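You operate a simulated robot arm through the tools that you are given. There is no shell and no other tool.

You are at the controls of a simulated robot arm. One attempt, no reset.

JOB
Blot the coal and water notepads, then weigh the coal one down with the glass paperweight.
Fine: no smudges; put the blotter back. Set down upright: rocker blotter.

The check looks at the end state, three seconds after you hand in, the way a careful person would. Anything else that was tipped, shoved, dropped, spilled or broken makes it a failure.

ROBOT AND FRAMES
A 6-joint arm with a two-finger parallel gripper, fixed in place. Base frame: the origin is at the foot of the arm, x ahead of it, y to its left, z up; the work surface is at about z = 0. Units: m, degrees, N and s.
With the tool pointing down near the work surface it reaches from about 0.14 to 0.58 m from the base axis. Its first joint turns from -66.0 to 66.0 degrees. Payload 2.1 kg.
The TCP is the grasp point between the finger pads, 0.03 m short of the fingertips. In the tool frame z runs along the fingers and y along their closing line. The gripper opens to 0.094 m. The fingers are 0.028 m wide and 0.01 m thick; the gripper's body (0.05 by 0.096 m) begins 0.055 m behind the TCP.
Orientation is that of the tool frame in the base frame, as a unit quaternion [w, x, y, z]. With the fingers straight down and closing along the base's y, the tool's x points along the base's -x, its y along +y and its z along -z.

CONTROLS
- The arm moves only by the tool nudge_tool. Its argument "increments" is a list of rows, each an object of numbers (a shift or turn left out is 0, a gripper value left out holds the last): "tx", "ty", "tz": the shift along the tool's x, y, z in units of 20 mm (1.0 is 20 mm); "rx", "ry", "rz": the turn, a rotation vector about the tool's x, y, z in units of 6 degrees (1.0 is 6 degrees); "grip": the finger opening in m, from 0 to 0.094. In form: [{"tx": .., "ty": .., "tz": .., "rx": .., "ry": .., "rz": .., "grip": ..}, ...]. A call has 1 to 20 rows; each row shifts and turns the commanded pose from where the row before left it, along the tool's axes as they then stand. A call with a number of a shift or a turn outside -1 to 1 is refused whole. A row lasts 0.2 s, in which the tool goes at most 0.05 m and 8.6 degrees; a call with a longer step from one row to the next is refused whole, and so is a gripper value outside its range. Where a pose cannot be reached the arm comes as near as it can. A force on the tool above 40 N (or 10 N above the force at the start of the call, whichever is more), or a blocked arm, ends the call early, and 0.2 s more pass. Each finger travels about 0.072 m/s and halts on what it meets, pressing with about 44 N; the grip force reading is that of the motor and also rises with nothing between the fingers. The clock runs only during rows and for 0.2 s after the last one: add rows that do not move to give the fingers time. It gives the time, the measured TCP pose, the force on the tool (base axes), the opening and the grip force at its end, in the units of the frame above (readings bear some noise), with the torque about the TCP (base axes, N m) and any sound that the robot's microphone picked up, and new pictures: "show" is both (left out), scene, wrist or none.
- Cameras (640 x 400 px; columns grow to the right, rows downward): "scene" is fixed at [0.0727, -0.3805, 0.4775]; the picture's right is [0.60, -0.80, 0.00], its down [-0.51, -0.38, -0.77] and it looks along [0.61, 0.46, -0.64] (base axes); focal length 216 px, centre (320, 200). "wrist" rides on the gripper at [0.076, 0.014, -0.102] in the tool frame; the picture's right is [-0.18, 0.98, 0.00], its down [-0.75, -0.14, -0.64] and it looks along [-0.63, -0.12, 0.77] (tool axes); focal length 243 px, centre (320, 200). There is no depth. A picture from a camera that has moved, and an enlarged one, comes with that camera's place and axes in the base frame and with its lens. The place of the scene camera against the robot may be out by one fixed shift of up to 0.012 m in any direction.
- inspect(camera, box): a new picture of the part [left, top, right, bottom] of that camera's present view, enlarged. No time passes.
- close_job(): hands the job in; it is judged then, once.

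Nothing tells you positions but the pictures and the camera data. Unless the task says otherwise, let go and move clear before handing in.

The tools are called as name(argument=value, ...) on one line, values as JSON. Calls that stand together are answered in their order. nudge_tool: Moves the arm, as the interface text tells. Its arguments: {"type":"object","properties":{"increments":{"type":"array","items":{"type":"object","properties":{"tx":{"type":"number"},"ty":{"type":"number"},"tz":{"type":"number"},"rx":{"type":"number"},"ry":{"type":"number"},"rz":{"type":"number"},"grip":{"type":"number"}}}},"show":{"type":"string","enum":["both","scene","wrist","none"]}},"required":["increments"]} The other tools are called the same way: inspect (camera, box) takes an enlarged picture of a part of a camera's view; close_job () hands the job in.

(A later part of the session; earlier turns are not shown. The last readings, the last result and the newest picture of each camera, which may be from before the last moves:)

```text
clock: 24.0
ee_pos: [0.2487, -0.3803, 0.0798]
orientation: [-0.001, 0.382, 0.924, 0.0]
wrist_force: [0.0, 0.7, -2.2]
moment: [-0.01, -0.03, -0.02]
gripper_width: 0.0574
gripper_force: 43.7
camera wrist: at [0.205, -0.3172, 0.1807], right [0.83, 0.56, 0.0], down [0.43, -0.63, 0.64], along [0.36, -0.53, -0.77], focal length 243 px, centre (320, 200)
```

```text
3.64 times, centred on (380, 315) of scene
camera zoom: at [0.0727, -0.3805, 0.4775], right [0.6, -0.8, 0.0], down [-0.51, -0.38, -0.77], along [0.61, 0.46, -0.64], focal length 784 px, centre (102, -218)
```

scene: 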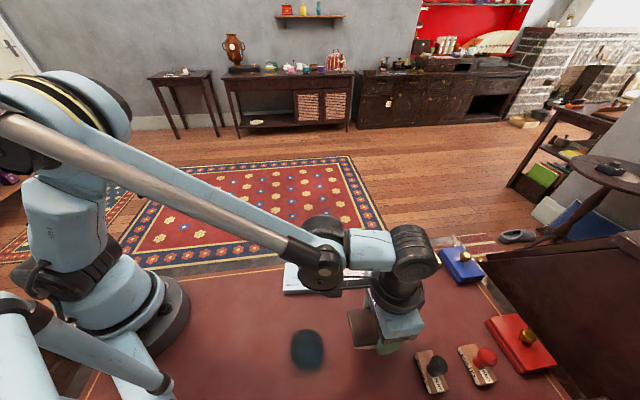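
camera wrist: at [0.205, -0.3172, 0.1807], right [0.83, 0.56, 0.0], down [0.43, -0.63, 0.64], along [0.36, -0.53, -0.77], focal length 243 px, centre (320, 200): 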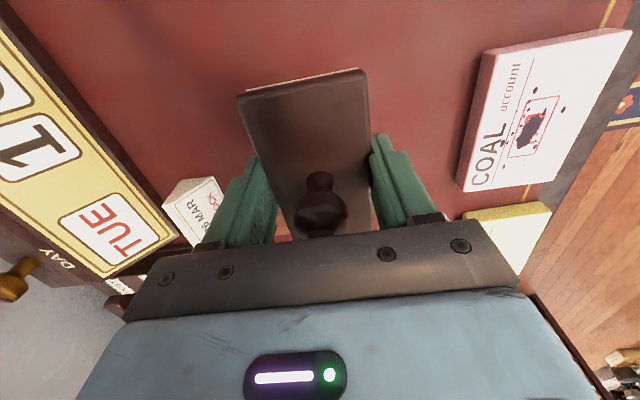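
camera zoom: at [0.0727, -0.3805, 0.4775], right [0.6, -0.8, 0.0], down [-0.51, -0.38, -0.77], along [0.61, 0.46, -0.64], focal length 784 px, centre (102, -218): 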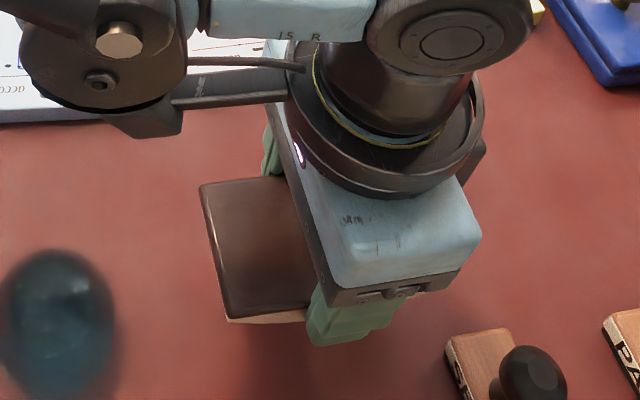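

The blotter is firmly held (about 0.25 kg). I'll raise it and carry it over the coal pad at height, so the scene camera can see the rocker's side profile.

nudge_tool(increments=[{"tz": -0.9}, {"tz": -0.9}, {"tz": -0.9}, {"tz": -0.9}, {"tz": -0.9, "ty": 0.5}, {"tz": -0.8, "ty": 0.85, "tx": -0.1}, {"tz": -0.8, "ty": 0.85, "tx": -0.1}, {"tz": -0.8, "ty": 0.85, "tx": -0.1}, {"tz": -0.8, "ty": 0.85, "tx": -0.1}, {"tz": -0.8, "ty": 0.85, "tx": -0.1}, {"tz": -0.8, "ty": 0.85, "tx": -0.1}, {"tz": -0.6, "ty": 0.85, "tx": -0.1}, {"ty": 0.85, "tx": -0.1}, {"ty": 0.4, "tx": -0.08}, {}, {}])

inspect(camera="scene", box=[300, 150, 500, 290])

inspect(camera="wrist", box=[160, 60, 480, 260])

```text
clock: 27.4
ee_pos: [0.37, -0.285, 0.2765]
orientation: [0.0, 0.383, 0.924, 0.0]
wrist_force: [0.3, 0.2, -1.5]
moment: [-0.01, 0.0, 0.0]
gripper_width: 0.0573
gripper_force: 43.9
camera wrist: at [0.3256, -0.2223, 0.3787], right [0.83, 0.56, 0.0], down [0.43, -0.63, 0.64], along [0.36, -0.53, -0.77], focal length 243 px, centre (320, 200)
```

scene: 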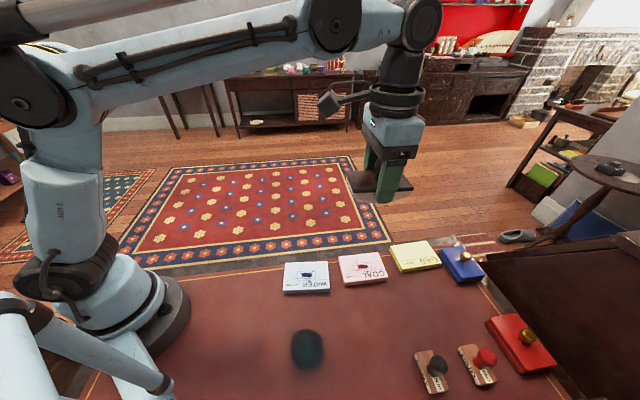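
wrist: 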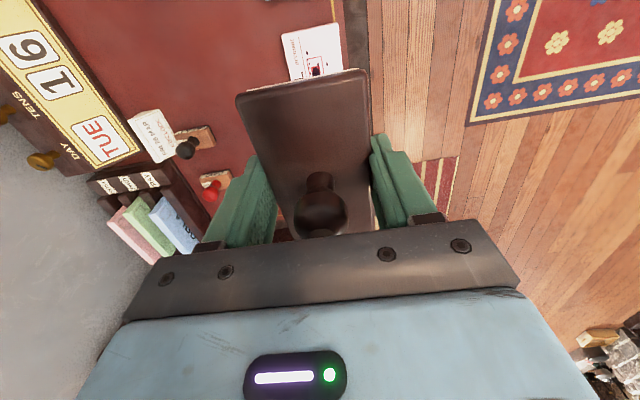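

```text
2.86 times, centred on (400, 220) of scene
camera zoom: at [0.0727, -0.3805, 0.4775], right [0.6, -0.8, 0.0], down [-0.51, -0.38, -0.77], along [0.61, 0.46, -0.64], focal length 616 px, centre (91, 143)
```

zoom: 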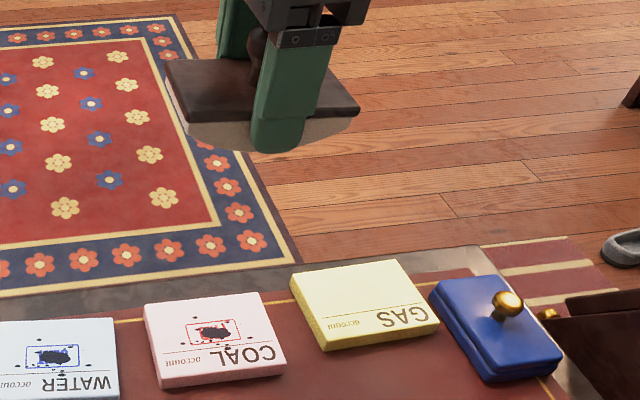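

```text
2.00 times, centred on (320, 160) of wrist
camera zoom: at [0.3256, -0.2223, 0.3787], right [0.83, 0.56, 0.0], down [0.43, -0.63, 0.64], along [0.36, -0.53, -0.77], focal length 485 px, centre (320, 280)
```

zoom: 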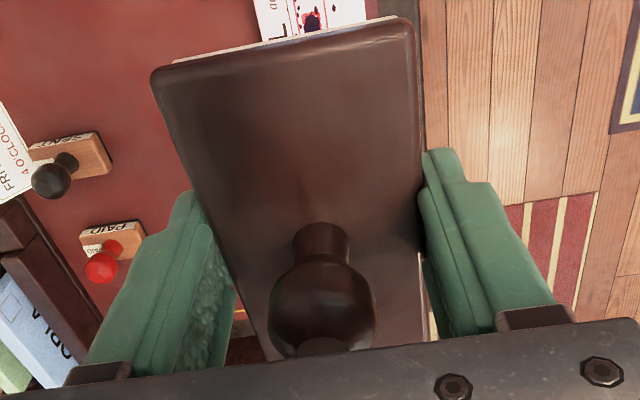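

inspect(camera="scene", box=[340, 155, 420, 210])

```text
7.27 times, centred on (380, 182) of scene
camera zoom: at [0.0727, -0.3805, 0.4775], right [0.6, -0.8, 0.0], down [-0.51, -0.38, -0.77], along [0.61, 0.46, -0.64], focal length 1569 px, centre (-116, 327)
```

zoom: 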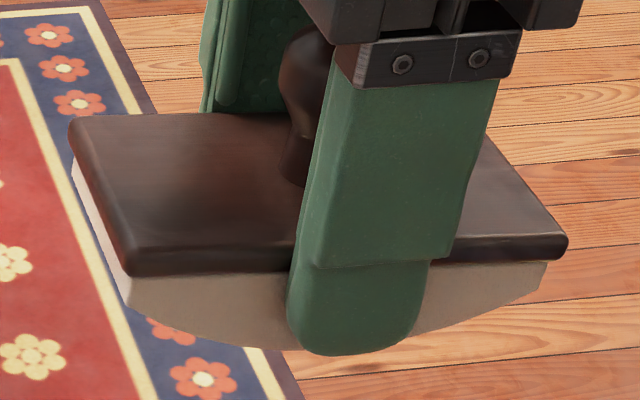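

inspect(camera="scene", box=[352, 180, 384, 200])

inspect(camera="scene", box=[384, 180, 416, 200])

```text
16.00 times, centred on (368, 190) of scene
camera zoom: at [0.0727, -0.3805, 0.4775], right [0.6, -0.8, 0.0], down [-0.51, -0.38, -0.77], along [0.61, 0.46, -0.64], focal length 3452 px, centre (-448, 360)
```

zoom: 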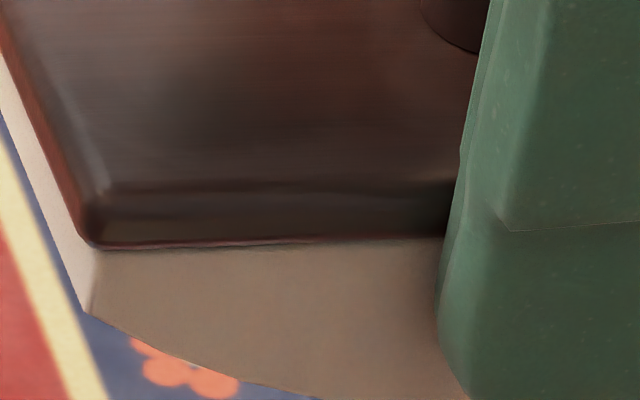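

```text
16.00 times, centred on (400, 190) of scene
camera zoom: at [0.0727, -0.3805, 0.4775], right [0.6, -0.8, 0.0], down [-0.51, -0.38, -0.77], along [0.61, 0.46, -0.64], focal length 3452 px, centre (-960, 360)
```

zoom: 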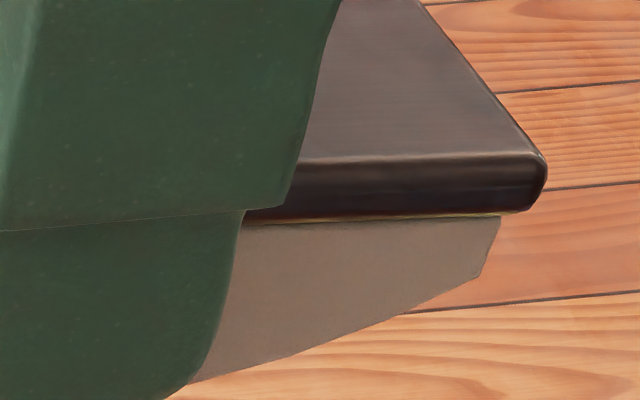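

I measured the rocker profile: a radius of about 80 mm, and the blotter sits about 3.5° off in the grip (right end low). The coal ink is centred near (0.369, -0.295). Next I'll level the blotter, centre it over the coal blot and come partway down to check alignment.

nudge_tool(increments=[{"tx": -0.31, "ty": -0.34, "tz": 0.3}, {"ry": -0.583}, {"tz": 0.9}, {"tz": 0.9}, {"tz": 0.9}, {"tz": 0.9}, {"tz": 0.9}, {"tz": 0.9}, {"tz": 0.9}, {"tz": 0.9}, {"tz": 0.6}, {}, {}])

inspect(camera="scene", box=[320, 200, 440, 300])

inspect(camera="wrist", box=[160, 40, 480, 240])

```text
clock: 30.2
ee_pos: [0.3773, -0.3004, 0.1126]
orientation: [0.028, 0.382, 0.924, -0.012]
wrist_force: [0.5, -0.7, -2.6]
moment: [-0.03, 0.01, -0.01]
gripper_width: 0.0576
gripper_force: 44.1
camera wrist: at [0.3289, -0.2329, 0.2109], right [0.83, 0.56, 0.01], down [0.4, -0.6, 0.69], along [0.39, -0.56, -0.73], focal length 243 px, centre (320, 200)
```

scene: 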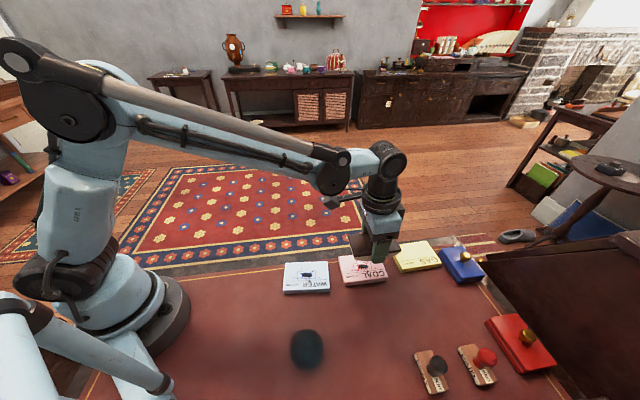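
wrist: 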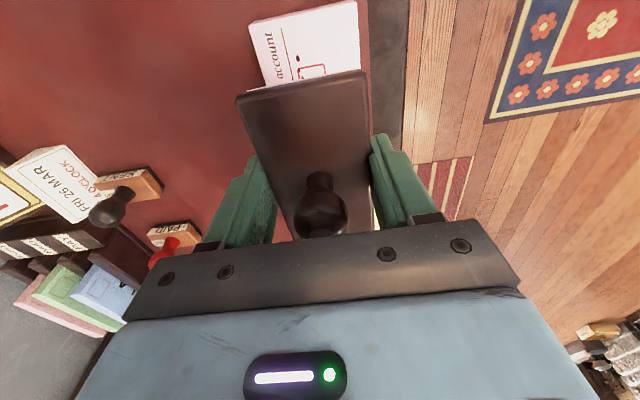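

```text
4.00 times, centred on (380, 250) of scene
camera zoom: at [0.0727, -0.3805, 0.4775], right [0.6, -0.8, 0.0], down [-0.51, -0.38, -0.77], along [0.61, 0.46, -0.64], focal length 863 px, centre (80, 0)
```

zoom: 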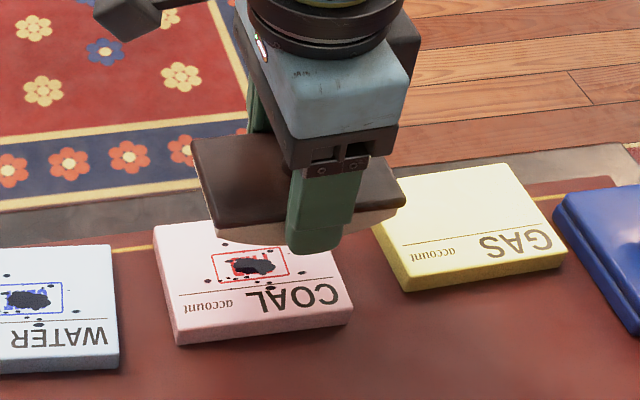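

```text
2.00 times, centred on (320, 140) of wrist
camera zoom: at [0.3289, -0.2329, 0.2109], right [0.83, 0.56, 0.01], down [0.4, -0.6, 0.69], along [0.39, -0.56, -0.73], focal length 485 px, centre (320, 320)
```

zoom: 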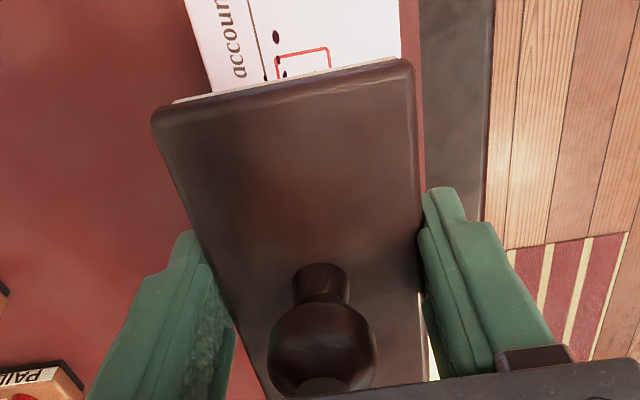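

Descending along the tilted tool axis drifted the blotter 10 mm to the right, and both cameras agree on that. I'll correct sideways and then descend truly vertically to just above the pad.

nudge_tool(increments=[{"tx": 0.49, "tz": -0.03}, {"tx": 0.049, "tz": 0.8}, {"tx": 0.049, "tz": 0.8}, {"tx": 0.043, "tz": 0.7}, {}, {}])

inspect(camera="scene", box=[320, 220, 420, 300])

inspect(camera="wrist", box=[200, 20, 440, 170])

```text
clock: 31.6
ee_pos: [0.3685, -0.2921, 0.0672]
orientation: [0.028, 0.382, 0.924, -0.012]
wrist_force: [0.3, 0.2, -3.7]
moment: [0.0, -0.01, -0.01]
gripper_width: 0.0576
gripper_force: 44.3
camera wrist: at [0.3206, -0.2249, 0.1641], right [0.83, 0.56, 0.01], down [0.4, -0.6, 0.69], along [0.39, -0.56, -0.73], focal length 243 px, centre (320, 200)
```

scene: 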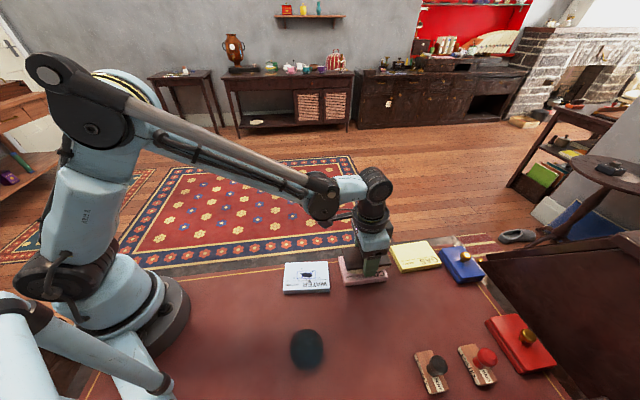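
wrist: 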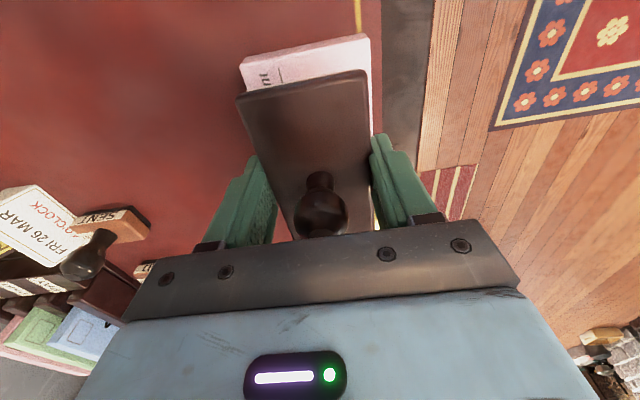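

```text
5.00 times, centred on (370, 260) of scene
camera zoom: at [0.0727, -0.3805, 0.4775], right [0.6, -0.8, 0.0], down [-0.51, -0.38, -0.77], along [0.61, 0.46, -0.64], focal length 1079 px, centre (70, -100)
```

zoom: 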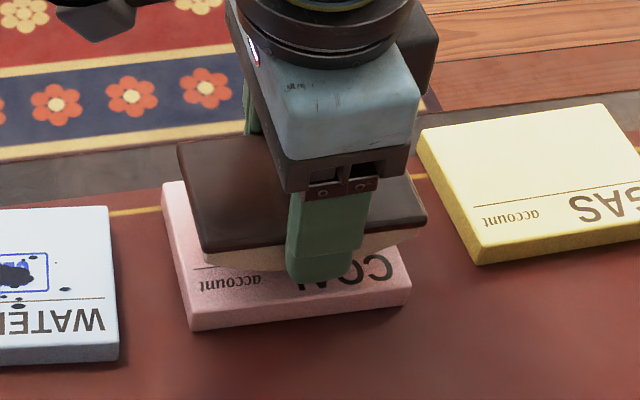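

```text
2.67 times, centred on (320, 95) of wrist
camera zoom: at [0.3206, -0.2249, 0.1641], right [0.83, 0.56, 0.01], down [0.4, -0.6, 0.69], along [0.39, -0.56, -0.73], focal length 647 px, centre (320, 480)
```

zoom: 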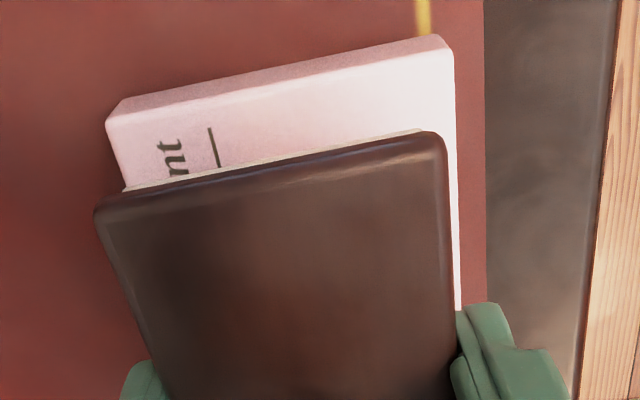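

The blotter is level and centred over the coal blot, about 12 mm above the paper. I'll make a small final centring shift and then approach in fine steps while watching the force.

nudge_tool(increments=[{"tx": -0.075}, {"tx": 0.012, "tz": 0.2}, {"tx": 0.012, "tz": 0.2}, {}], show="none")

nudge_tool(increments=[{"tx": 0.003, "tz": 0.05}, {"tx": 0.003, "tz": 0.05}], show="none")

inspect(camera="scene", box=[330, 230, 410, 290])

```text
clock: 32.6
ee_pos: [0.3707, -0.2942, 0.0593]
orientation: [0.029, 0.384, 0.923, -0.011]
wrist_force: [-0.3, 0.4, -2.0]
moment: [-0.01, 0.01, 0.03]
gripper_width: 0.0573
gripper_force: 44.4
```

```text
clock: 33.2
ee_pos: [0.3729, -0.2939, 0.0584]
orientation: [0.028, 0.383, 0.923, -0.012]
wrist_force: [0.4, 0.7, -1.9]
moment: [0.02, 0.01, 0.03]
gripper_width: 0.0573
gripper_force: 44.1
```

```text
6.67 times, centred on (370, 260) of scene
camera zoom: at [0.0727, -0.3805, 0.4775], right [0.6, -0.8, 0.0], down [-0.51, -0.38, -0.77], along [0.61, 0.46, -0.64], focal length 1438 px, centre (-13, -200)
```

zoom: 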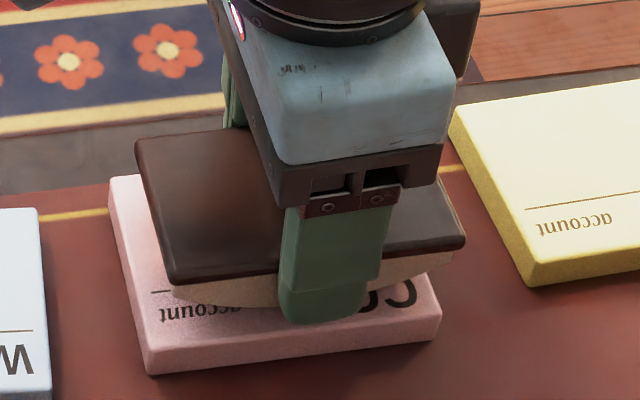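

Still no contact. I'll continue in millimetre steps.

nudge_tool(increments=[{"tx": 0.003, "tz": 0.05}], show="none")

nudge_tool(increments=[{"tx": 0.003, "tz": 0.05}], show="none")

nudge_tool(increments=[{"tx": 0.003, "tz": 0.05}], show="none")

```text
clock: 33.6
ee_pos: [0.3721, -0.2944, 0.0556]
orientation: [0.027, 0.383, 0.923, -0.011]
wrist_force: [-0.2, -0.2, 1.1]
moment: [0.03, 0.01, -0.01]
gripper_width: 0.0575
gripper_force: 43.4
```

```text
clock: 34.0
ee_pos: [0.3711, -0.2946, 0.0554]
orientation: [0.029, 0.382, 0.924, -0.012]
wrist_force: [-1.3, 1.7, 15.0]
moment: [0.05, 0.02, -0.01]
gripper_width: 0.0574
gripper_force: 43.8
```

```text
clock: 34.4
ee_pos: [0.3729, -0.2942, 0.0567]
orientation: [0.029, 0.383, 0.923, -0.012]
wrist_force: [-4.2, 3.6, 38.6]
moment: [0.14, 0.14, 0.0]
gripper_width: 0.0575
gripper_force: 43.8
```

Contact is at TCP z ≈ 0.0555, and the arm is stiff at about 22 N per mm. I'll back off to a moderate press.

nudge_tool(increments=[{"tx": -0.004, "tz": -0.06}], show="none")

inspect(camera="scene", box=[330, 230, 410, 290])

inspect(camera="wrist", box=[200, 20, 440, 170])

```text
clock: 34.8
ee_pos: [0.3707, -0.2932, 0.0547]
orientation: [0.029, 0.383, 0.923, -0.012]
wrist_force: [-2.0, 2.3, 17.4]
moment: [0.06, 0.06, 0.01]
gripper_width: 0.0574
gripper_force: 44.9
```

```text
6.67 times, centred on (370, 260) of scene
camera zoom: at [0.0726, -0.3804, 0.4775], right [0.6, -0.8, 0.0], down [-0.51, -0.38, -0.77], along [0.61, 0.46, -0.64], focal length 1438 px, centre (-13, -200)
```

zoom: 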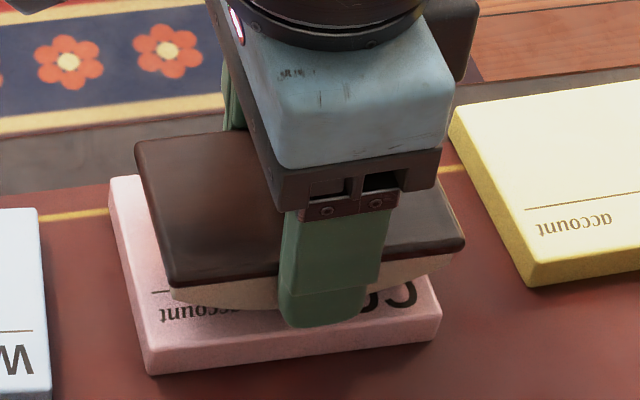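

```text
2.67 times, centred on (320, 95) of wrist
camera zoom: at [0.3228, -0.2268, 0.1528], right [0.83, 0.56, 0.01], down [0.4, -0.6, 0.69], along [0.4, -0.56, -0.73], focal length 647 px, centre (320, 480)
```

zoom: 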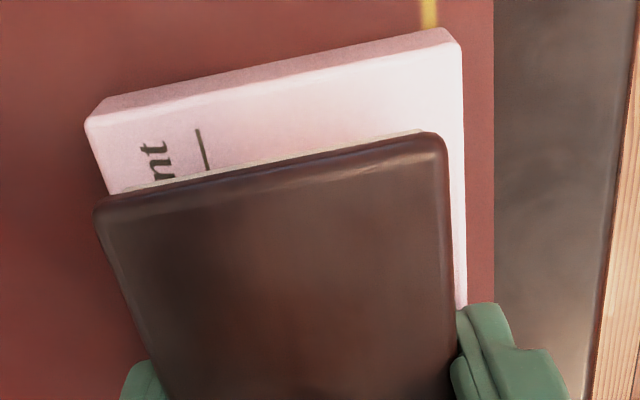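

The blotter is pressed squarely on the coal blot. I'll ease the press slightly and begin rolling to the right without slipping: rotation plus matching translation, in small chunks with force checks.

nudge_tool(increments=[{"tx": -0.001, "tz": -0.015}, {"tx": -0.1003, "tz": 0.0021, "ry": 0.5}, {"tx": -0.1008, "tz": -0.0089, "ry": 0.5}], show="none")

```text
clock: 35.6
ee_pos: [0.3744, -0.2953, 0.0572]
orientation: [-0.02, 0.383, 0.924, 0.008]
wrist_force: [0.7, -0.7, -2.5]
moment: [-0.01, 0.02, -0.01]
gripper_width: 0.0573
gripper_force: 43.6
```

Contact was lost slightly during the roll, since the rocker or grip geometry differs a bit from my model. I'll find the contact height at this angle.

nudge_tool(increments=[{"tx": -0.001, "tz": 0.02}], show="none")

nudge_tool(increments=[{"tx": -0.001, "tz": 0.02}], show="none")

```text
clock: 36.0
ee_pos: [0.3744, -0.2969, 0.057]
orientation: [-0.02, 0.383, 0.923, 0.009]
wrist_force: [0.1, -0.4, -2.1]
moment: [0.0, 0.04, -0.01]
gripper_width: 0.0574
gripper_force: 44.0
```

```text
clock: 36.4
ee_pos: [0.375, -0.2965, 0.0565]
orientation: [-0.02, 0.382, 0.924, 0.008]
wrist_force: [0.7, 0.5, 5.7]
moment: [0.0, -0.04, -0.01]
gripper_width: 0.0576
gripper_force: 44.5
```

inspect(camera="scene", box=[330, 230, 410, 290])

inspect(camera="wrist", box=[200, 20, 440, 170])

inspect(camera="wrist", box=[160, 60, 480, 260])

```text
6.67 times, centred on (370, 260) of scene
camera zoom: at [0.0726, -0.3804, 0.4775], right [0.6, -0.8, 0.0], down [-0.51, -0.38, -0.77], along [0.61, 0.46, -0.64], focal length 1438 px, centre (-13, -200)
```

zoom: 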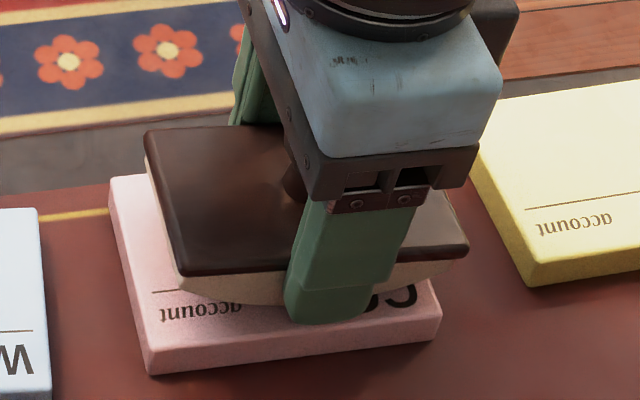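

```text
2.67 times, centred on (320, 95) of wrist
camera zoom: at [0.3333, -0.237, 0.1616], right [0.83, 0.56, -0.01], down [0.45, -0.65, 0.61], along [0.34, -0.51, -0.79], focal length 647 px, centre (320, 480)
```

zoom: 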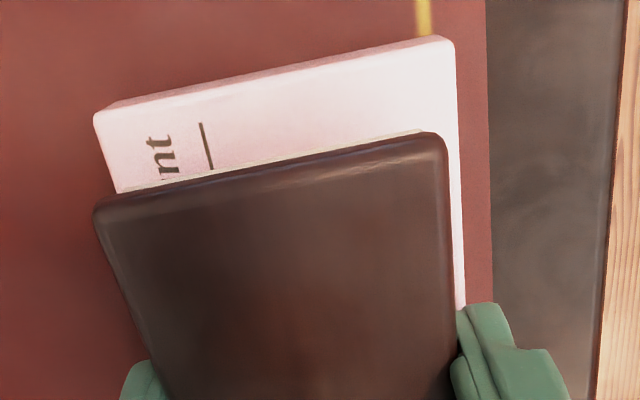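

```text
2.00 times, centred on (320, 160) of wrist
camera zoom: at [0.3333, -0.237, 0.1616], right [0.83, 0.56, -0.01], down [0.45, -0.65, 0.61], along [0.34, -0.51, -0.79], focal length 485 px, centre (320, 280)
```

zoom: 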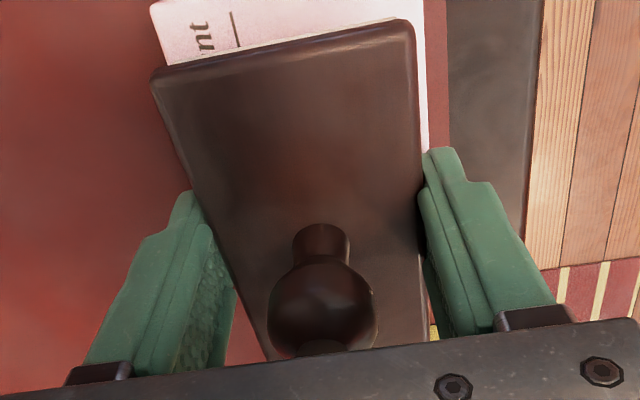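

The blotter hasn't moved in the grip and the geometry matches; the arm just tracks to within about 1 mm. I'll keep rolling right in single 3° steps, correcting by force each time.

nudge_tool(increments=[{"tx": -0.1006, "tz": -0.0099, "ry": 0.5}], show="none")

```text
clock: 36.8
ee_pos: [0.3763, -0.2989, 0.0574]
orientation: [-0.044, 0.382, 0.923, 0.018]
wrist_force: [1.2, 2.5, 7.8]
moment: [0.0, -0.06, 0.03]
gripper_width: 0.0575
gripper_force: 43.7
```

nudge_tool(increments=[{"tx": -0.0998, "tz": -0.027, "ry": 0.5}], show="none")

nudge_tool(increments=[{"tx": -0.0985, "tz": -0.0397, "ry": 0.5}], show="none")

```text
clock: 37.2
ee_pos: [0.3778, -0.3016, 0.0577]
orientation: [-0.068, 0.382, 0.921, 0.028]
wrist_force: [3.5, 2.0, 7.3]
moment: [-0.1, -0.23, 0.06]
gripper_width: 0.0576
gripper_force: 44.2
```

```text
clock: 37.6
ee_pos: [0.3778, -0.3018, 0.0581]
orientation: [-0.092, 0.381, 0.919, 0.038]
wrist_force: [6.2, 2.2, 16.6]
moment: [-0.17, -0.4, 0.06]
gripper_width: 0.0576
gripper_force: 44.4
```

nudge_tool(increments=[{"tx": -0.0966, "ty": 0.012, "tz": -0.068, "ry": 0.5}], show="none")

```text
clock: 38.0
ee_pos: [0.38, -0.3037, 0.059]
orientation: [-0.116, 0.381, 0.916, 0.049]
wrist_force: [0.9, 2.0, 11.5]
moment: [-0.04, -0.3, 0.04]
gripper_width: 0.0575
gripper_force: 44.3
```

nudge_tool(increments=[{"tx": -0.0941, "ty": 0.003, "tz": -0.0681, "ry": 0.5}], show="none")

nudge_tool(increments=[{"tx": -0.0911, "ty": 0.002, "tz": -0.078, "ry": 0.5}])

inspect(camera="scene", box=[330, 220, 430, 300])

```text
clock: 38.4
ee_pos: [0.3818, -0.304, 0.0589]
orientation: [-0.141, 0.379, 0.913, 0.057]
wrist_force: [-0.2, 0.5, 11.0]
moment: [-0.11, -0.2, 0.01]
gripper_width: 0.0574
gripper_force: 43.8
```

```text
clock: 38.8
ee_pos: [0.3833, -0.3055, 0.0601]
orientation: [-0.164, 0.377, 0.909, 0.069]
wrist_force: [0.3, -2.5, 14.2]
moment: [-0.27, -0.26, -0.06]
gripper_width: 0.0574
gripper_force: 43.9
camera wrist: at [0.3674, -0.2717, 0.1826], right [0.82, 0.57, -0.07], down [0.56, -0.76, 0.34], along [0.14, -0.31, -0.94], focal length 243 px, centre (320, 200)
```

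scene: 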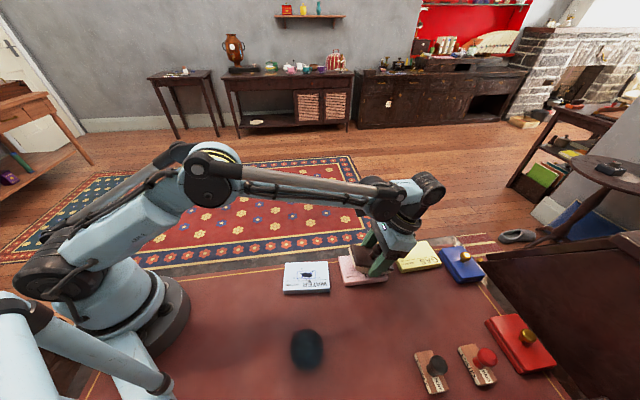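
wrist: 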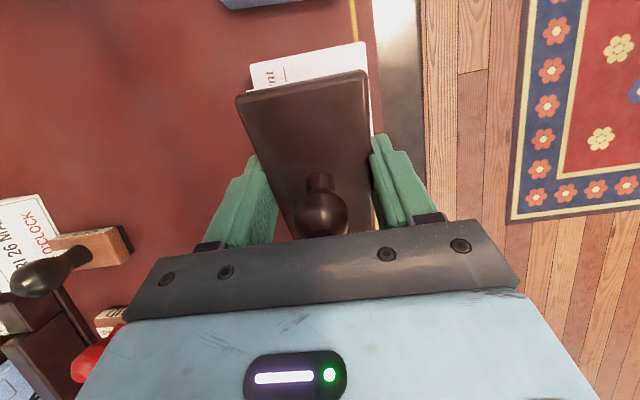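

```text
5.00 times, centred on (380, 260) of scene
camera zoom: at [0.0726, -0.3804, 0.4775], right [0.6, -0.8, 0.0], down [-0.51, -0.38, -0.77], along [0.61, 0.46, -0.64], focal length 1079 px, centre (20, -100)
```

zoom: 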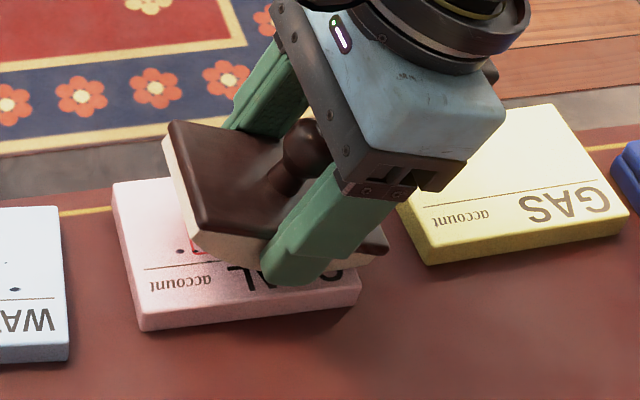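

The blotter is rolled fully to the right (about 24°), and the pad hasn't moved. Now I'll roll back through the centre toward the left, watching the force.

nudge_tool(increments=[{"tx": 0.0871, "ty": -0.003, "tz": 0.0754, "ry": -0.5}], show="none")

nudge_tool(increments=[{"tx": 0.0907, "tz": 0.068, "ry": -0.5}], show="none")

```text
clock: 39.2
ee_pos: [0.3811, -0.3044, 0.0595]
orientation: [-0.141, 0.379, 0.913, 0.057]
wrist_force: [-2.7, -1.2, 15.0]
moment: [-0.24, -0.17, -0.05]
gripper_width: 0.0573
gripper_force: 43.9
```

```text
clock: 39.6
ee_pos: [0.3806, -0.3032, 0.0582]
orientation: [-0.115, 0.38, 0.917, 0.048]
wrist_force: [-2.5, -0.4, 4.4]
moment: [-0.13, 0.02, -0.04]
gripper_width: 0.0576
gripper_force: 44.3
```

nudge_tool(increments=[{"tx": 0.0937, "ty": -0.004, "tz": 0.0694, "ry": -0.5}], show="none")

nudge_tool(increments=[{"tx": 0.0962, "ty": -0.002, "tz": 0.0508, "ry": -0.5}], show="none")

```text
clock: 40.0
ee_pos: [0.3781, -0.3005, 0.0579]
orientation: [-0.092, 0.381, 0.919, 0.038]
wrist_force: [-0.4, 0.9, -0.7]
moment: [-0.01, 0.02, 0.04]
gripper_width: 0.0574
gripper_force: 43.9
```

```text
clock: 40.4
ee_pos: [0.3777, -0.3004, 0.0567]
orientation: [-0.067, 0.382, 0.921, 0.028]
wrist_force: [0.4, -1.2, -2.0]
moment: [-0.02, -0.03, 0.0]
gripper_width: 0.0572
gripper_force: 43.9
```

nudge_tool(increments=[{"tx": -0.0035, "tz": 0.025}], show="none")

```text
clock: 40.8
ee_pos: [0.3782, -0.2997, 0.0584]
orientation: [-0.068, 0.383, 0.921, 0.028]
wrist_force: [1.0, 2.4, 4.1]
moment: [0.0, -0.08, 0.02]
gripper_width: 0.0573
gripper_force: 43.7
```

nudge_tool(increments=[{"tx": 0.0981, "ty": 0.004, "tz": 0.0479, "ry": -0.5}], show="none")

nudge_tool(increments=[{"tx": 0.0994, "tz": 0.0311, "ry": -0.5}], show="none")

```text
clock: 41.2
ee_pos: [0.3759, -0.2984, 0.0562]
orientation: [-0.044, 0.382, 0.923, 0.018]
wrist_force: [1.2, 1.0, 6.1]
moment: [0.03, -0.11, 0.03]
gripper_width: 0.0574
gripper_force: 43.8
```

```text
clock: 41.6
ee_pos: [0.3751, -0.2973, 0.0564]
orientation: [-0.02, 0.383, 0.924, 0.007]
wrist_force: [0.1, 0.5, 11.4]
moment: [0.02, -0.17, 0.02]
gripper_width: 0.0576
gripper_force: 43.4
```

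nudge_tool(increments=[{"tx": 0.1002, "tz": 0.0141, "ry": -0.5}], show="none")

nudge_tool(increments=[{"tx": 0.1003, "tz": 0.0031, "ry": -0.5}], show="none")

```text
clock: 42.0
ee_pos: [0.3727, -0.2949, 0.0557]
orientation: [0.005, 0.384, 0.923, -0.003]
wrist_force: [-2.1, -1.0, 20.5]
moment: [-0.01, -0.1, 0.01]
gripper_width: 0.0572
gripper_force: 43.9
```

```text
clock: 42.4
ee_pos: [0.3715, -0.2935, 0.0551]
orientation: [0.03, 0.383, 0.923, -0.012]
wrist_force: [2.1, -2.6, 24.4]
moment: [-0.07, -0.1, -0.01]
gripper_width: 0.057
gripper_force: 44.1
```

nudge_tool(increments=[{"tx": 0.1, "tz": -0.0258, "ry": -0.5}], show="none")

nudge_tool(increments=[{"tx": 0.099, "tz": -0.0237, "ry": -0.5}], show="none")

```text
clock: 42.8
ee_pos: [0.3695, -0.2925, 0.0559]
orientation: [0.053, 0.382, 0.922, -0.022]
wrist_force: [0.9, -4.8, 17.8]
moment: [-0.1, -0.08, -0.02]
gripper_width: 0.0573
gripper_force: 44.1
```

```text
clock: 43.2
ee_pos: [0.3687, -0.2916, 0.0562]
orientation: [0.077, 0.382, 0.92, -0.033]
wrist_force: [-2.4, -2.4, 22.5]
moment: [0.05, 0.11, 0.02]
gripper_width: 0.0573
gripper_force: 44.1
```

nudge_tool(increments=[{"tx": 0.0975, "ty": -0.003, "tz": -0.0496, "ry": -0.5}], show="none")

nudge_tool(increments=[{"tx": 0.0954, "tz": -0.0453, "ry": -0.5}], show="none")

```text
clock: 43.6
ee_pos: [0.3688, -0.2877, 0.0556]
orientation: [0.101, 0.38, 0.918, -0.042]
wrist_force: [1.8, 0.4, 7.3]
moment: [0.01, 0.0, 0.02]
gripper_width: 0.0573
gripper_force: 44.4
```

```text
clock: 44.0
ee_pos: [0.3658, -0.2879, 0.057]
orientation: [0.125, 0.379, 0.915, -0.052]
wrist_force: [0.8, 0.4, 1.4]
moment: [0.11, 0.01, 0.01]
gripper_width: 0.0575
gripper_force: 44.2
```

nudge_tool(increments=[{"tx": 0.0928, "tz": -0.036, "ry": -0.5}], show="none")

nudge_tool(increments=[{"tx": 0.0896, "tz": -0.0574, "ry": -0.5}], show="none")

```text
clock: 44.4
ee_pos: [0.3647, -0.2871, 0.0586]
orientation: [0.15, 0.377, 0.912, -0.062]
wrist_force: [-0.1, -0.8, -0.3]
moment: [0.05, 0.02, 0.01]
gripper_width: 0.0573
gripper_force: 43.7
```

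```text
clock: 44.8
ee_pos: [0.3617, -0.285, 0.0584]
orientation: [0.173, 0.376, 0.907, -0.071]
wrist_force: [-0.5, -0.3, -1.5]
moment: [0.05, 0.02, -0.01]
gripper_width: 0.0573
gripper_force: 44.1
```

nudge_tool(increments=[{"tx": 0.0092, "tz": 0.0233}], show="none")

```text
clock: 45.2
ee_pos: [0.3628, -0.2857, 0.0578]
orientation: [0.172, 0.376, 0.908, -0.071]
wrist_force: [-3.1, 3.2, 13.2]
moment: [0.39, 0.24, -0.01]
gripper_width: 0.0573
gripper_force: 44.2
```

nudge_tool(increments=[{"tx": 0.0858, "tz": -0.0708, "ry": -0.5}], show="none")

nudge_tool(increments=[{"tx": 0.0815, "tz": -0.0798, "ry": -0.5}])

inspect(camera="scene", box=[320, 220, 420, 300])

```text
clock: 45.6
ee_pos: [0.361, -0.2835, 0.0583]
orientation: [0.196, 0.374, 0.903, -0.082]
wrist_force: [-7.0, 5.1, 23.7]
moment: [0.6, 0.5, -0.01]
gripper_width: 0.0574
gripper_force: 44.1
```

```text
clock: 46.0
ee_pos: [0.3596, -0.2828, 0.0596]
orientation: [0.222, 0.371, 0.897, -0.091]
wrist_force: [-2.4, 2.3, 15.2]
moment: [0.26, 0.24, 0.03]
gripper_width: 0.0574
gripper_force: 44.1
camera wrist: at [0.2878, -0.1919, 0.114], right [0.81, 0.58, 0.09], down [0.16, -0.36, 0.92], along [0.56, -0.73, -0.39], focal length 243 px, centre (320, 200)
```

scene: 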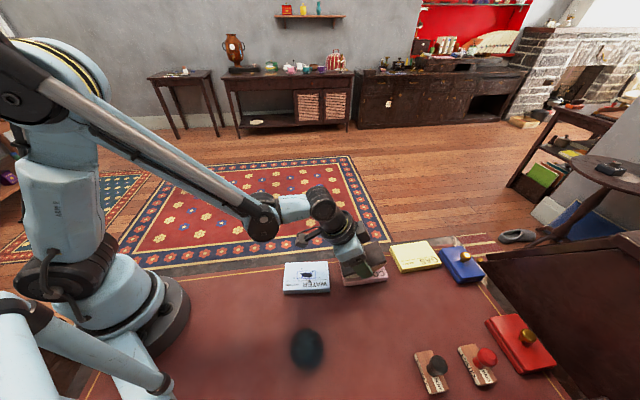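
wrist: 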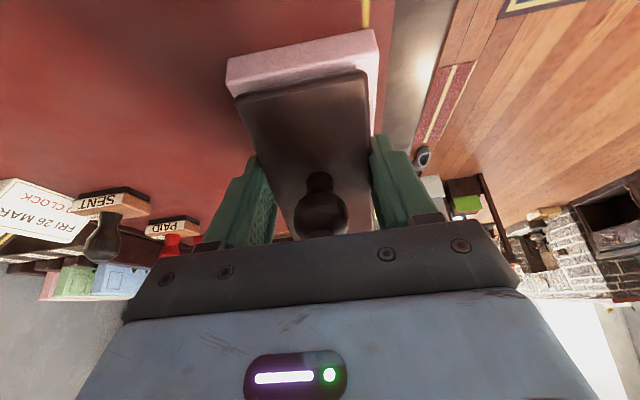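

```text
5.00 times, centred on (370, 260) of scene
camera zoom: at [0.0726, -0.3804, 0.4775], right [0.6, -0.8, 0.0], down [-0.51, -0.38, -0.77], along [0.61, 0.46, -0.64], focal length 1079 px, centre (70, -100)
```

zoom: 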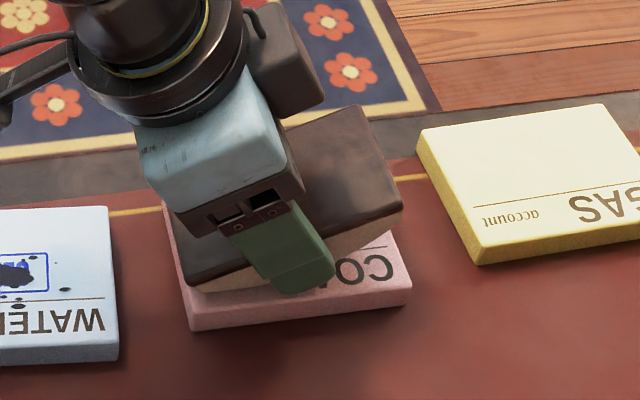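

The blotter is rolled fully left, with the contact kept and the pad unmoved. I'll lift straight up off the paper and see how the coal blot looks.

nudge_tool(increments=[{"tx": -0.115, "tz": -0.222}, {"tx": -0.277, "tz": -0.532}, {"tx": -0.369, "tz": -0.71}, {"tx": -0.369, "tz": -0.71}, {"tx": -0.369, "tz": -0.71}, {"tx": -0.369, "tz": -0.71}, {"ry": 0.8}, {"ry": 0.8}, {"ry": 0.8}, {"ry": 0.8}, {"ry": 0.8}, {}])

inspect(camera="scene", box=[270, 230, 420, 300])

inspect(camera="wrist", box=[160, 0, 480, 200])

```text
clock: 48.6
ee_pos: [0.3602, -0.2825, 0.1391]
orientation: [0.029, 0.383, 0.923, -0.012]
wrist_force: [0.6, -0.6, -2.6]
moment: [0.01, 0.01, 0.0]
gripper_width: 0.0574
gripper_force: 44.6
camera wrist: at [0.3107, -0.215, 0.2365], right [0.83, 0.56, 0.01], down [0.4, -0.6, 0.69], along [0.39, -0.56, -0.73], focal length 243 px, centre (320, 200)
```

scene: 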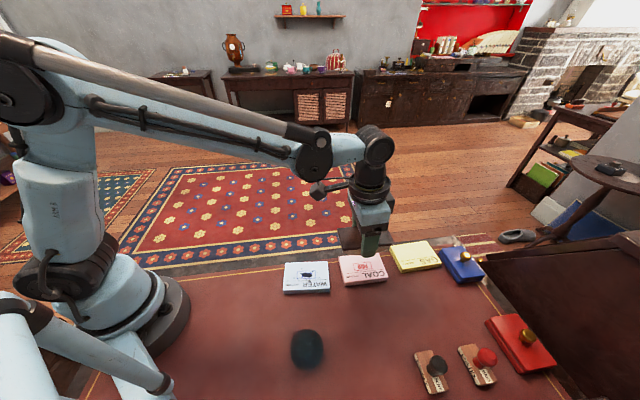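
wrist: 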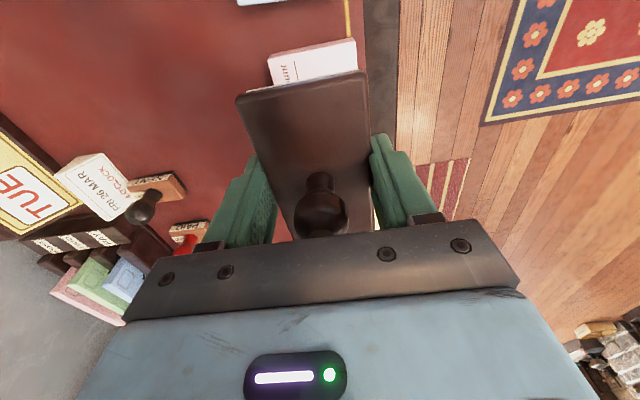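

```text
4.27 times, centred on (345, 265) of scene
camera zoom: at [0.0727, -0.3805, 0.4775], right [0.6, -0.8, 0.0], down [-0.51, -0.38, -0.77], along [0.61, 0.46, -0.64], focal length 920 px, centre (213, -77)
```

zoom: 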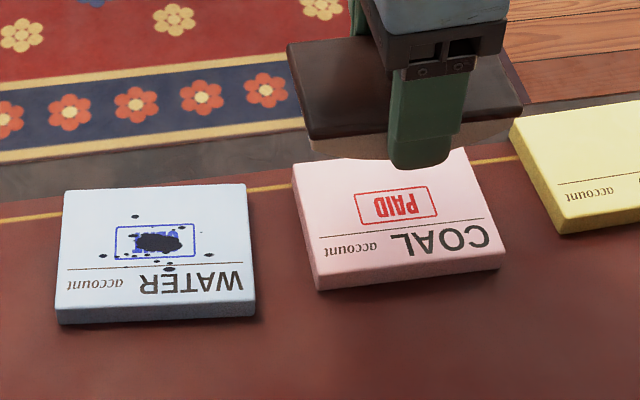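

```text
2.00 times, centred on (320, 100) of wrist
camera zoom: at [0.3107, -0.215, 0.2365], right [0.83, 0.56, 0.01], down [0.4, -0.6, 0.69], along [0.39, -0.56, -0.73], focal length 485 px, centre (320, 400)
```

zoom: 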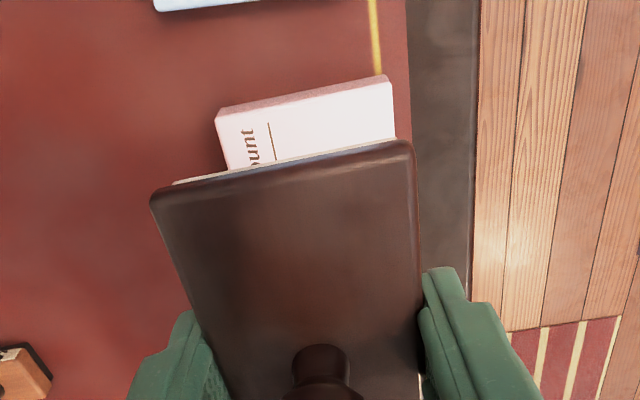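

Excellent: the coal pad's ink blot is gone and the red "PAID" stamp is crisp, with no smudges. Next I'll move over the water blot near (0.267, -0.200), turning 6° to match that pad's angle.

nudge_tool(increments=[{"ry": 0.583}, {"tx": 0.886, "ty": -0.053}, {"tx": 0.886, "ty": -0.053}, {"tx": 0.886, "ty": -0.053}, {"tx": 0.886, "ty": -0.053}, {"tx": 0.886, "ty": -0.053}, {"tx": 0.886, "ty": -0.053}, {"tx": 0.886, "ty": -0.053}, {"rz": 0.5}, {"rz": 0.5}, {"ry": -0.583}, {}, {}])

inspect(camera="scene", box=[250, 200, 370, 300])

inspect(camera="wrist", box=[160, 0, 480, 200])

```text
clock: 51.4
ee_pos: [0.2668, -0.1999, 0.1386]
orientation: [0.028, 0.431, 0.902, -0.013]
wrist_force: [-0.2, -1.2, -2.6]
moment: [0.01, 0.03, 0.01]
gripper_width: 0.0573
gripper_force: 43.9
camera wrist: at [0.2253, -0.1285, 0.2364], right [0.88, 0.48, 0.01], down [0.34, -0.64, 0.69], along [0.33, -0.6, -0.73], focal length 243 px, centre (320, 200)
```

scene: 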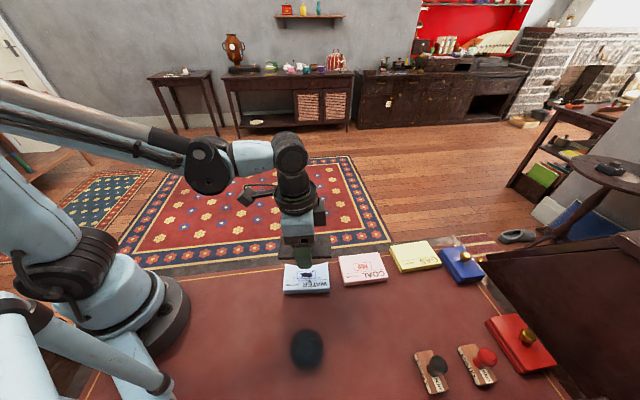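
wrist: 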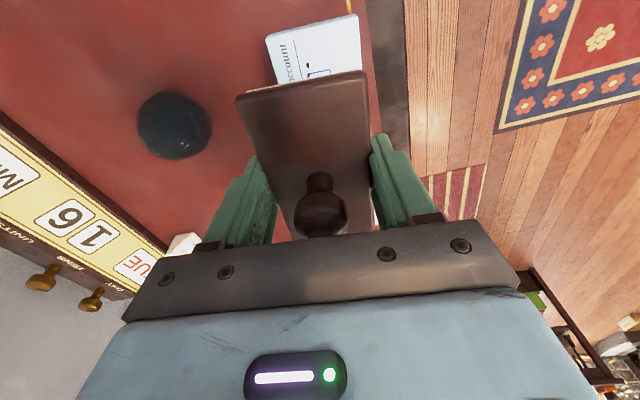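

```text
4.00 times, centred on (310, 250) of scene
camera zoom: at [0.0727, -0.3805, 0.4775], right [0.6, -0.8, 0.0], down [-0.51, -0.38, -0.77], along [0.61, 0.46, -0.64], focal length 863 px, centre (360, 0)
```

zoom: 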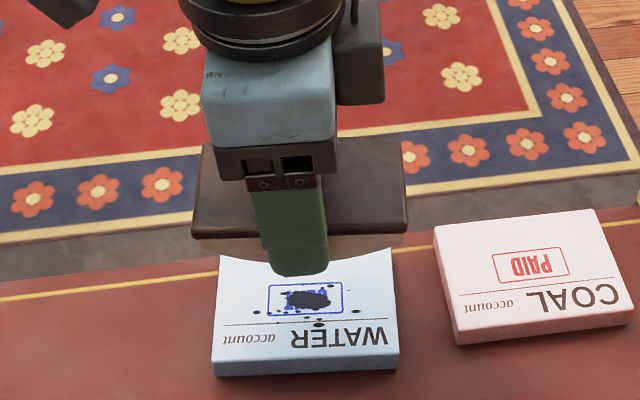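

```text
2.00 times, centred on (320, 100) of wrist
camera zoom: at [0.2253, -0.1285, 0.2364], right [0.88, 0.48, 0.01], down [0.34, -0.64, 0.69], along [0.33, -0.6, -0.73], focal length 485 px, centre (320, 400)
```

zoom: 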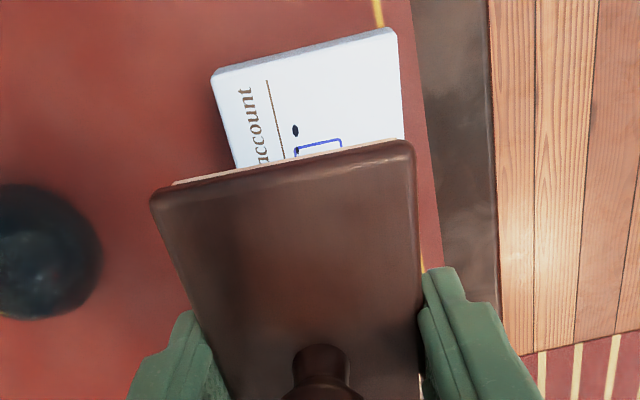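

The blotter hovers over the water blot with only 1–2 mm to correct. I'll shift it and descend vertically to just above the paper.

nudge_tool(increments=[{"tx": -0.04, "ty": 0.1}, {"tx": 0.049, "tz": 0.8}, {"tx": 0.049, "tz": 0.8}, {"tx": 0.049, "tz": 0.8}, {"tx": 0.049, "tz": 0.8}, {"tx": 0.034, "tz": 0.55}, {}, {}])

inspect(camera="scene", box=[260, 220, 360, 300])

inspect(camera="wrist", box=[200, 0, 440, 150])

```text
clock: 53.2
ee_pos: [0.2692, -0.1992, 0.0641]
orientation: [0.028, 0.431, 0.902, -0.013]
wrist_force: [-0.4, -0.8, -2.2]
moment: [-0.01, 0.0, 0.01]
gripper_width: 0.0573
gripper_force: 43.9
camera wrist: at [0.2265, -0.1274, 0.1611], right [0.88, 0.48, 0.01], down [0.34, -0.64, 0.69], along [0.33, -0.6, -0.73], focal length 243 px, centre (320, 200)
```

scene: 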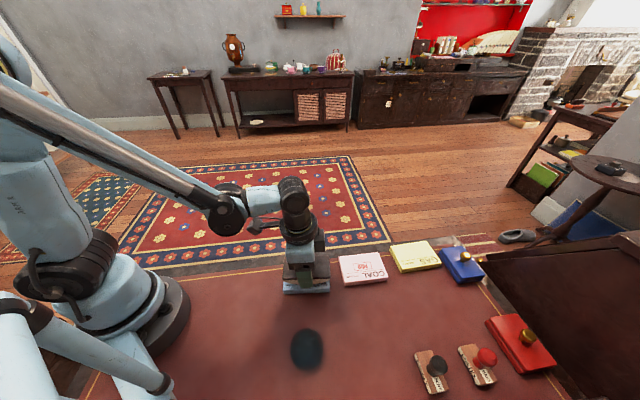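
wrist: 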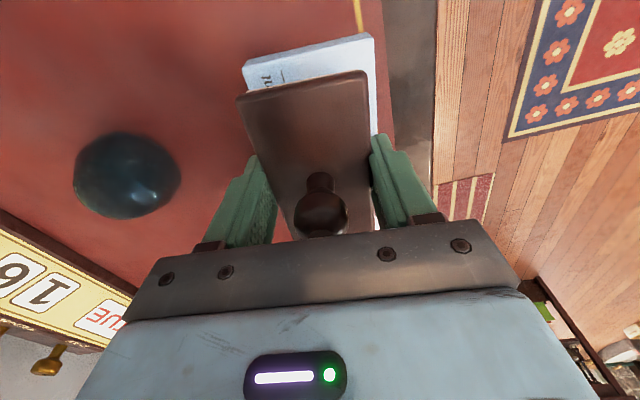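

```text
5.00 times, centred on (310, 260) of scene
camera zoom: at [0.0727, -0.3805, 0.4775], right [0.6, -0.8, 0.0], down [-0.51, -0.38, -0.77], along [0.61, 0.46, -0.64], focal length 1079 px, centre (370, -100)
```

zoom: 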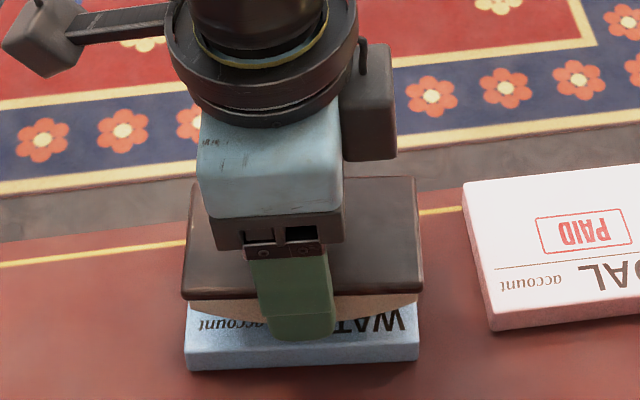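

```text
2.67 times, centred on (320, 75) of wrist
camera zoom: at [0.2265, -0.1274, 0.1611], right [0.88, 0.48, 0.01], down [0.34, -0.64, 0.69], along [0.33, -0.6, -0.73], focal length 647 px, centre (320, 533)
```

zoom: 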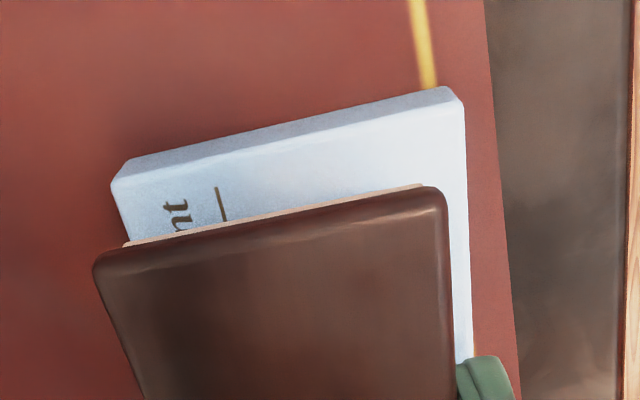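

It's aligned over the water blot. I'll make the final approach in fine steps, watching the force.

nudge_tool(increments=[{"tx": 0.009, "tz": 0.15}, {"tx": 0.009, "tz": 0.15}], show="none")

nudge_tool(increments=[{"tx": 0.002, "tz": 0.03}], show="none")

nudge_tool(increments=[{"tx": 0.002, "tz": 0.03}], show="none")

```text
clock: 53.8
ee_pos: [0.2678, -0.1996, 0.0571]
orientation: [0.027, 0.431, 0.902, -0.013]
wrist_force: [0.5, -0.2, -2.6]
moment: [-0.05, -0.01, -0.01]
gripper_width: 0.0577
gripper_force: 43.7
```

```text
clock: 54.2
ee_pos: [0.2685, -0.1993, 0.0571]
orientation: [0.027, 0.43, 0.902, -0.013]
wrist_force: [-0.2, 0.0, -2.8]
moment: [-0.02, 0.01, -0.02]
gripper_width: 0.0572
gripper_force: 44.4
```

```text
clock: 54.6
ee_pos: [0.2688, -0.2004, 0.0575]
orientation: [0.028, 0.431, 0.902, -0.014]
wrist_force: [-0.8, 0.0, -2.3]
moment: [0.04, -0.03, 0.02]
gripper_width: 0.0575
gripper_force: 44.2
```

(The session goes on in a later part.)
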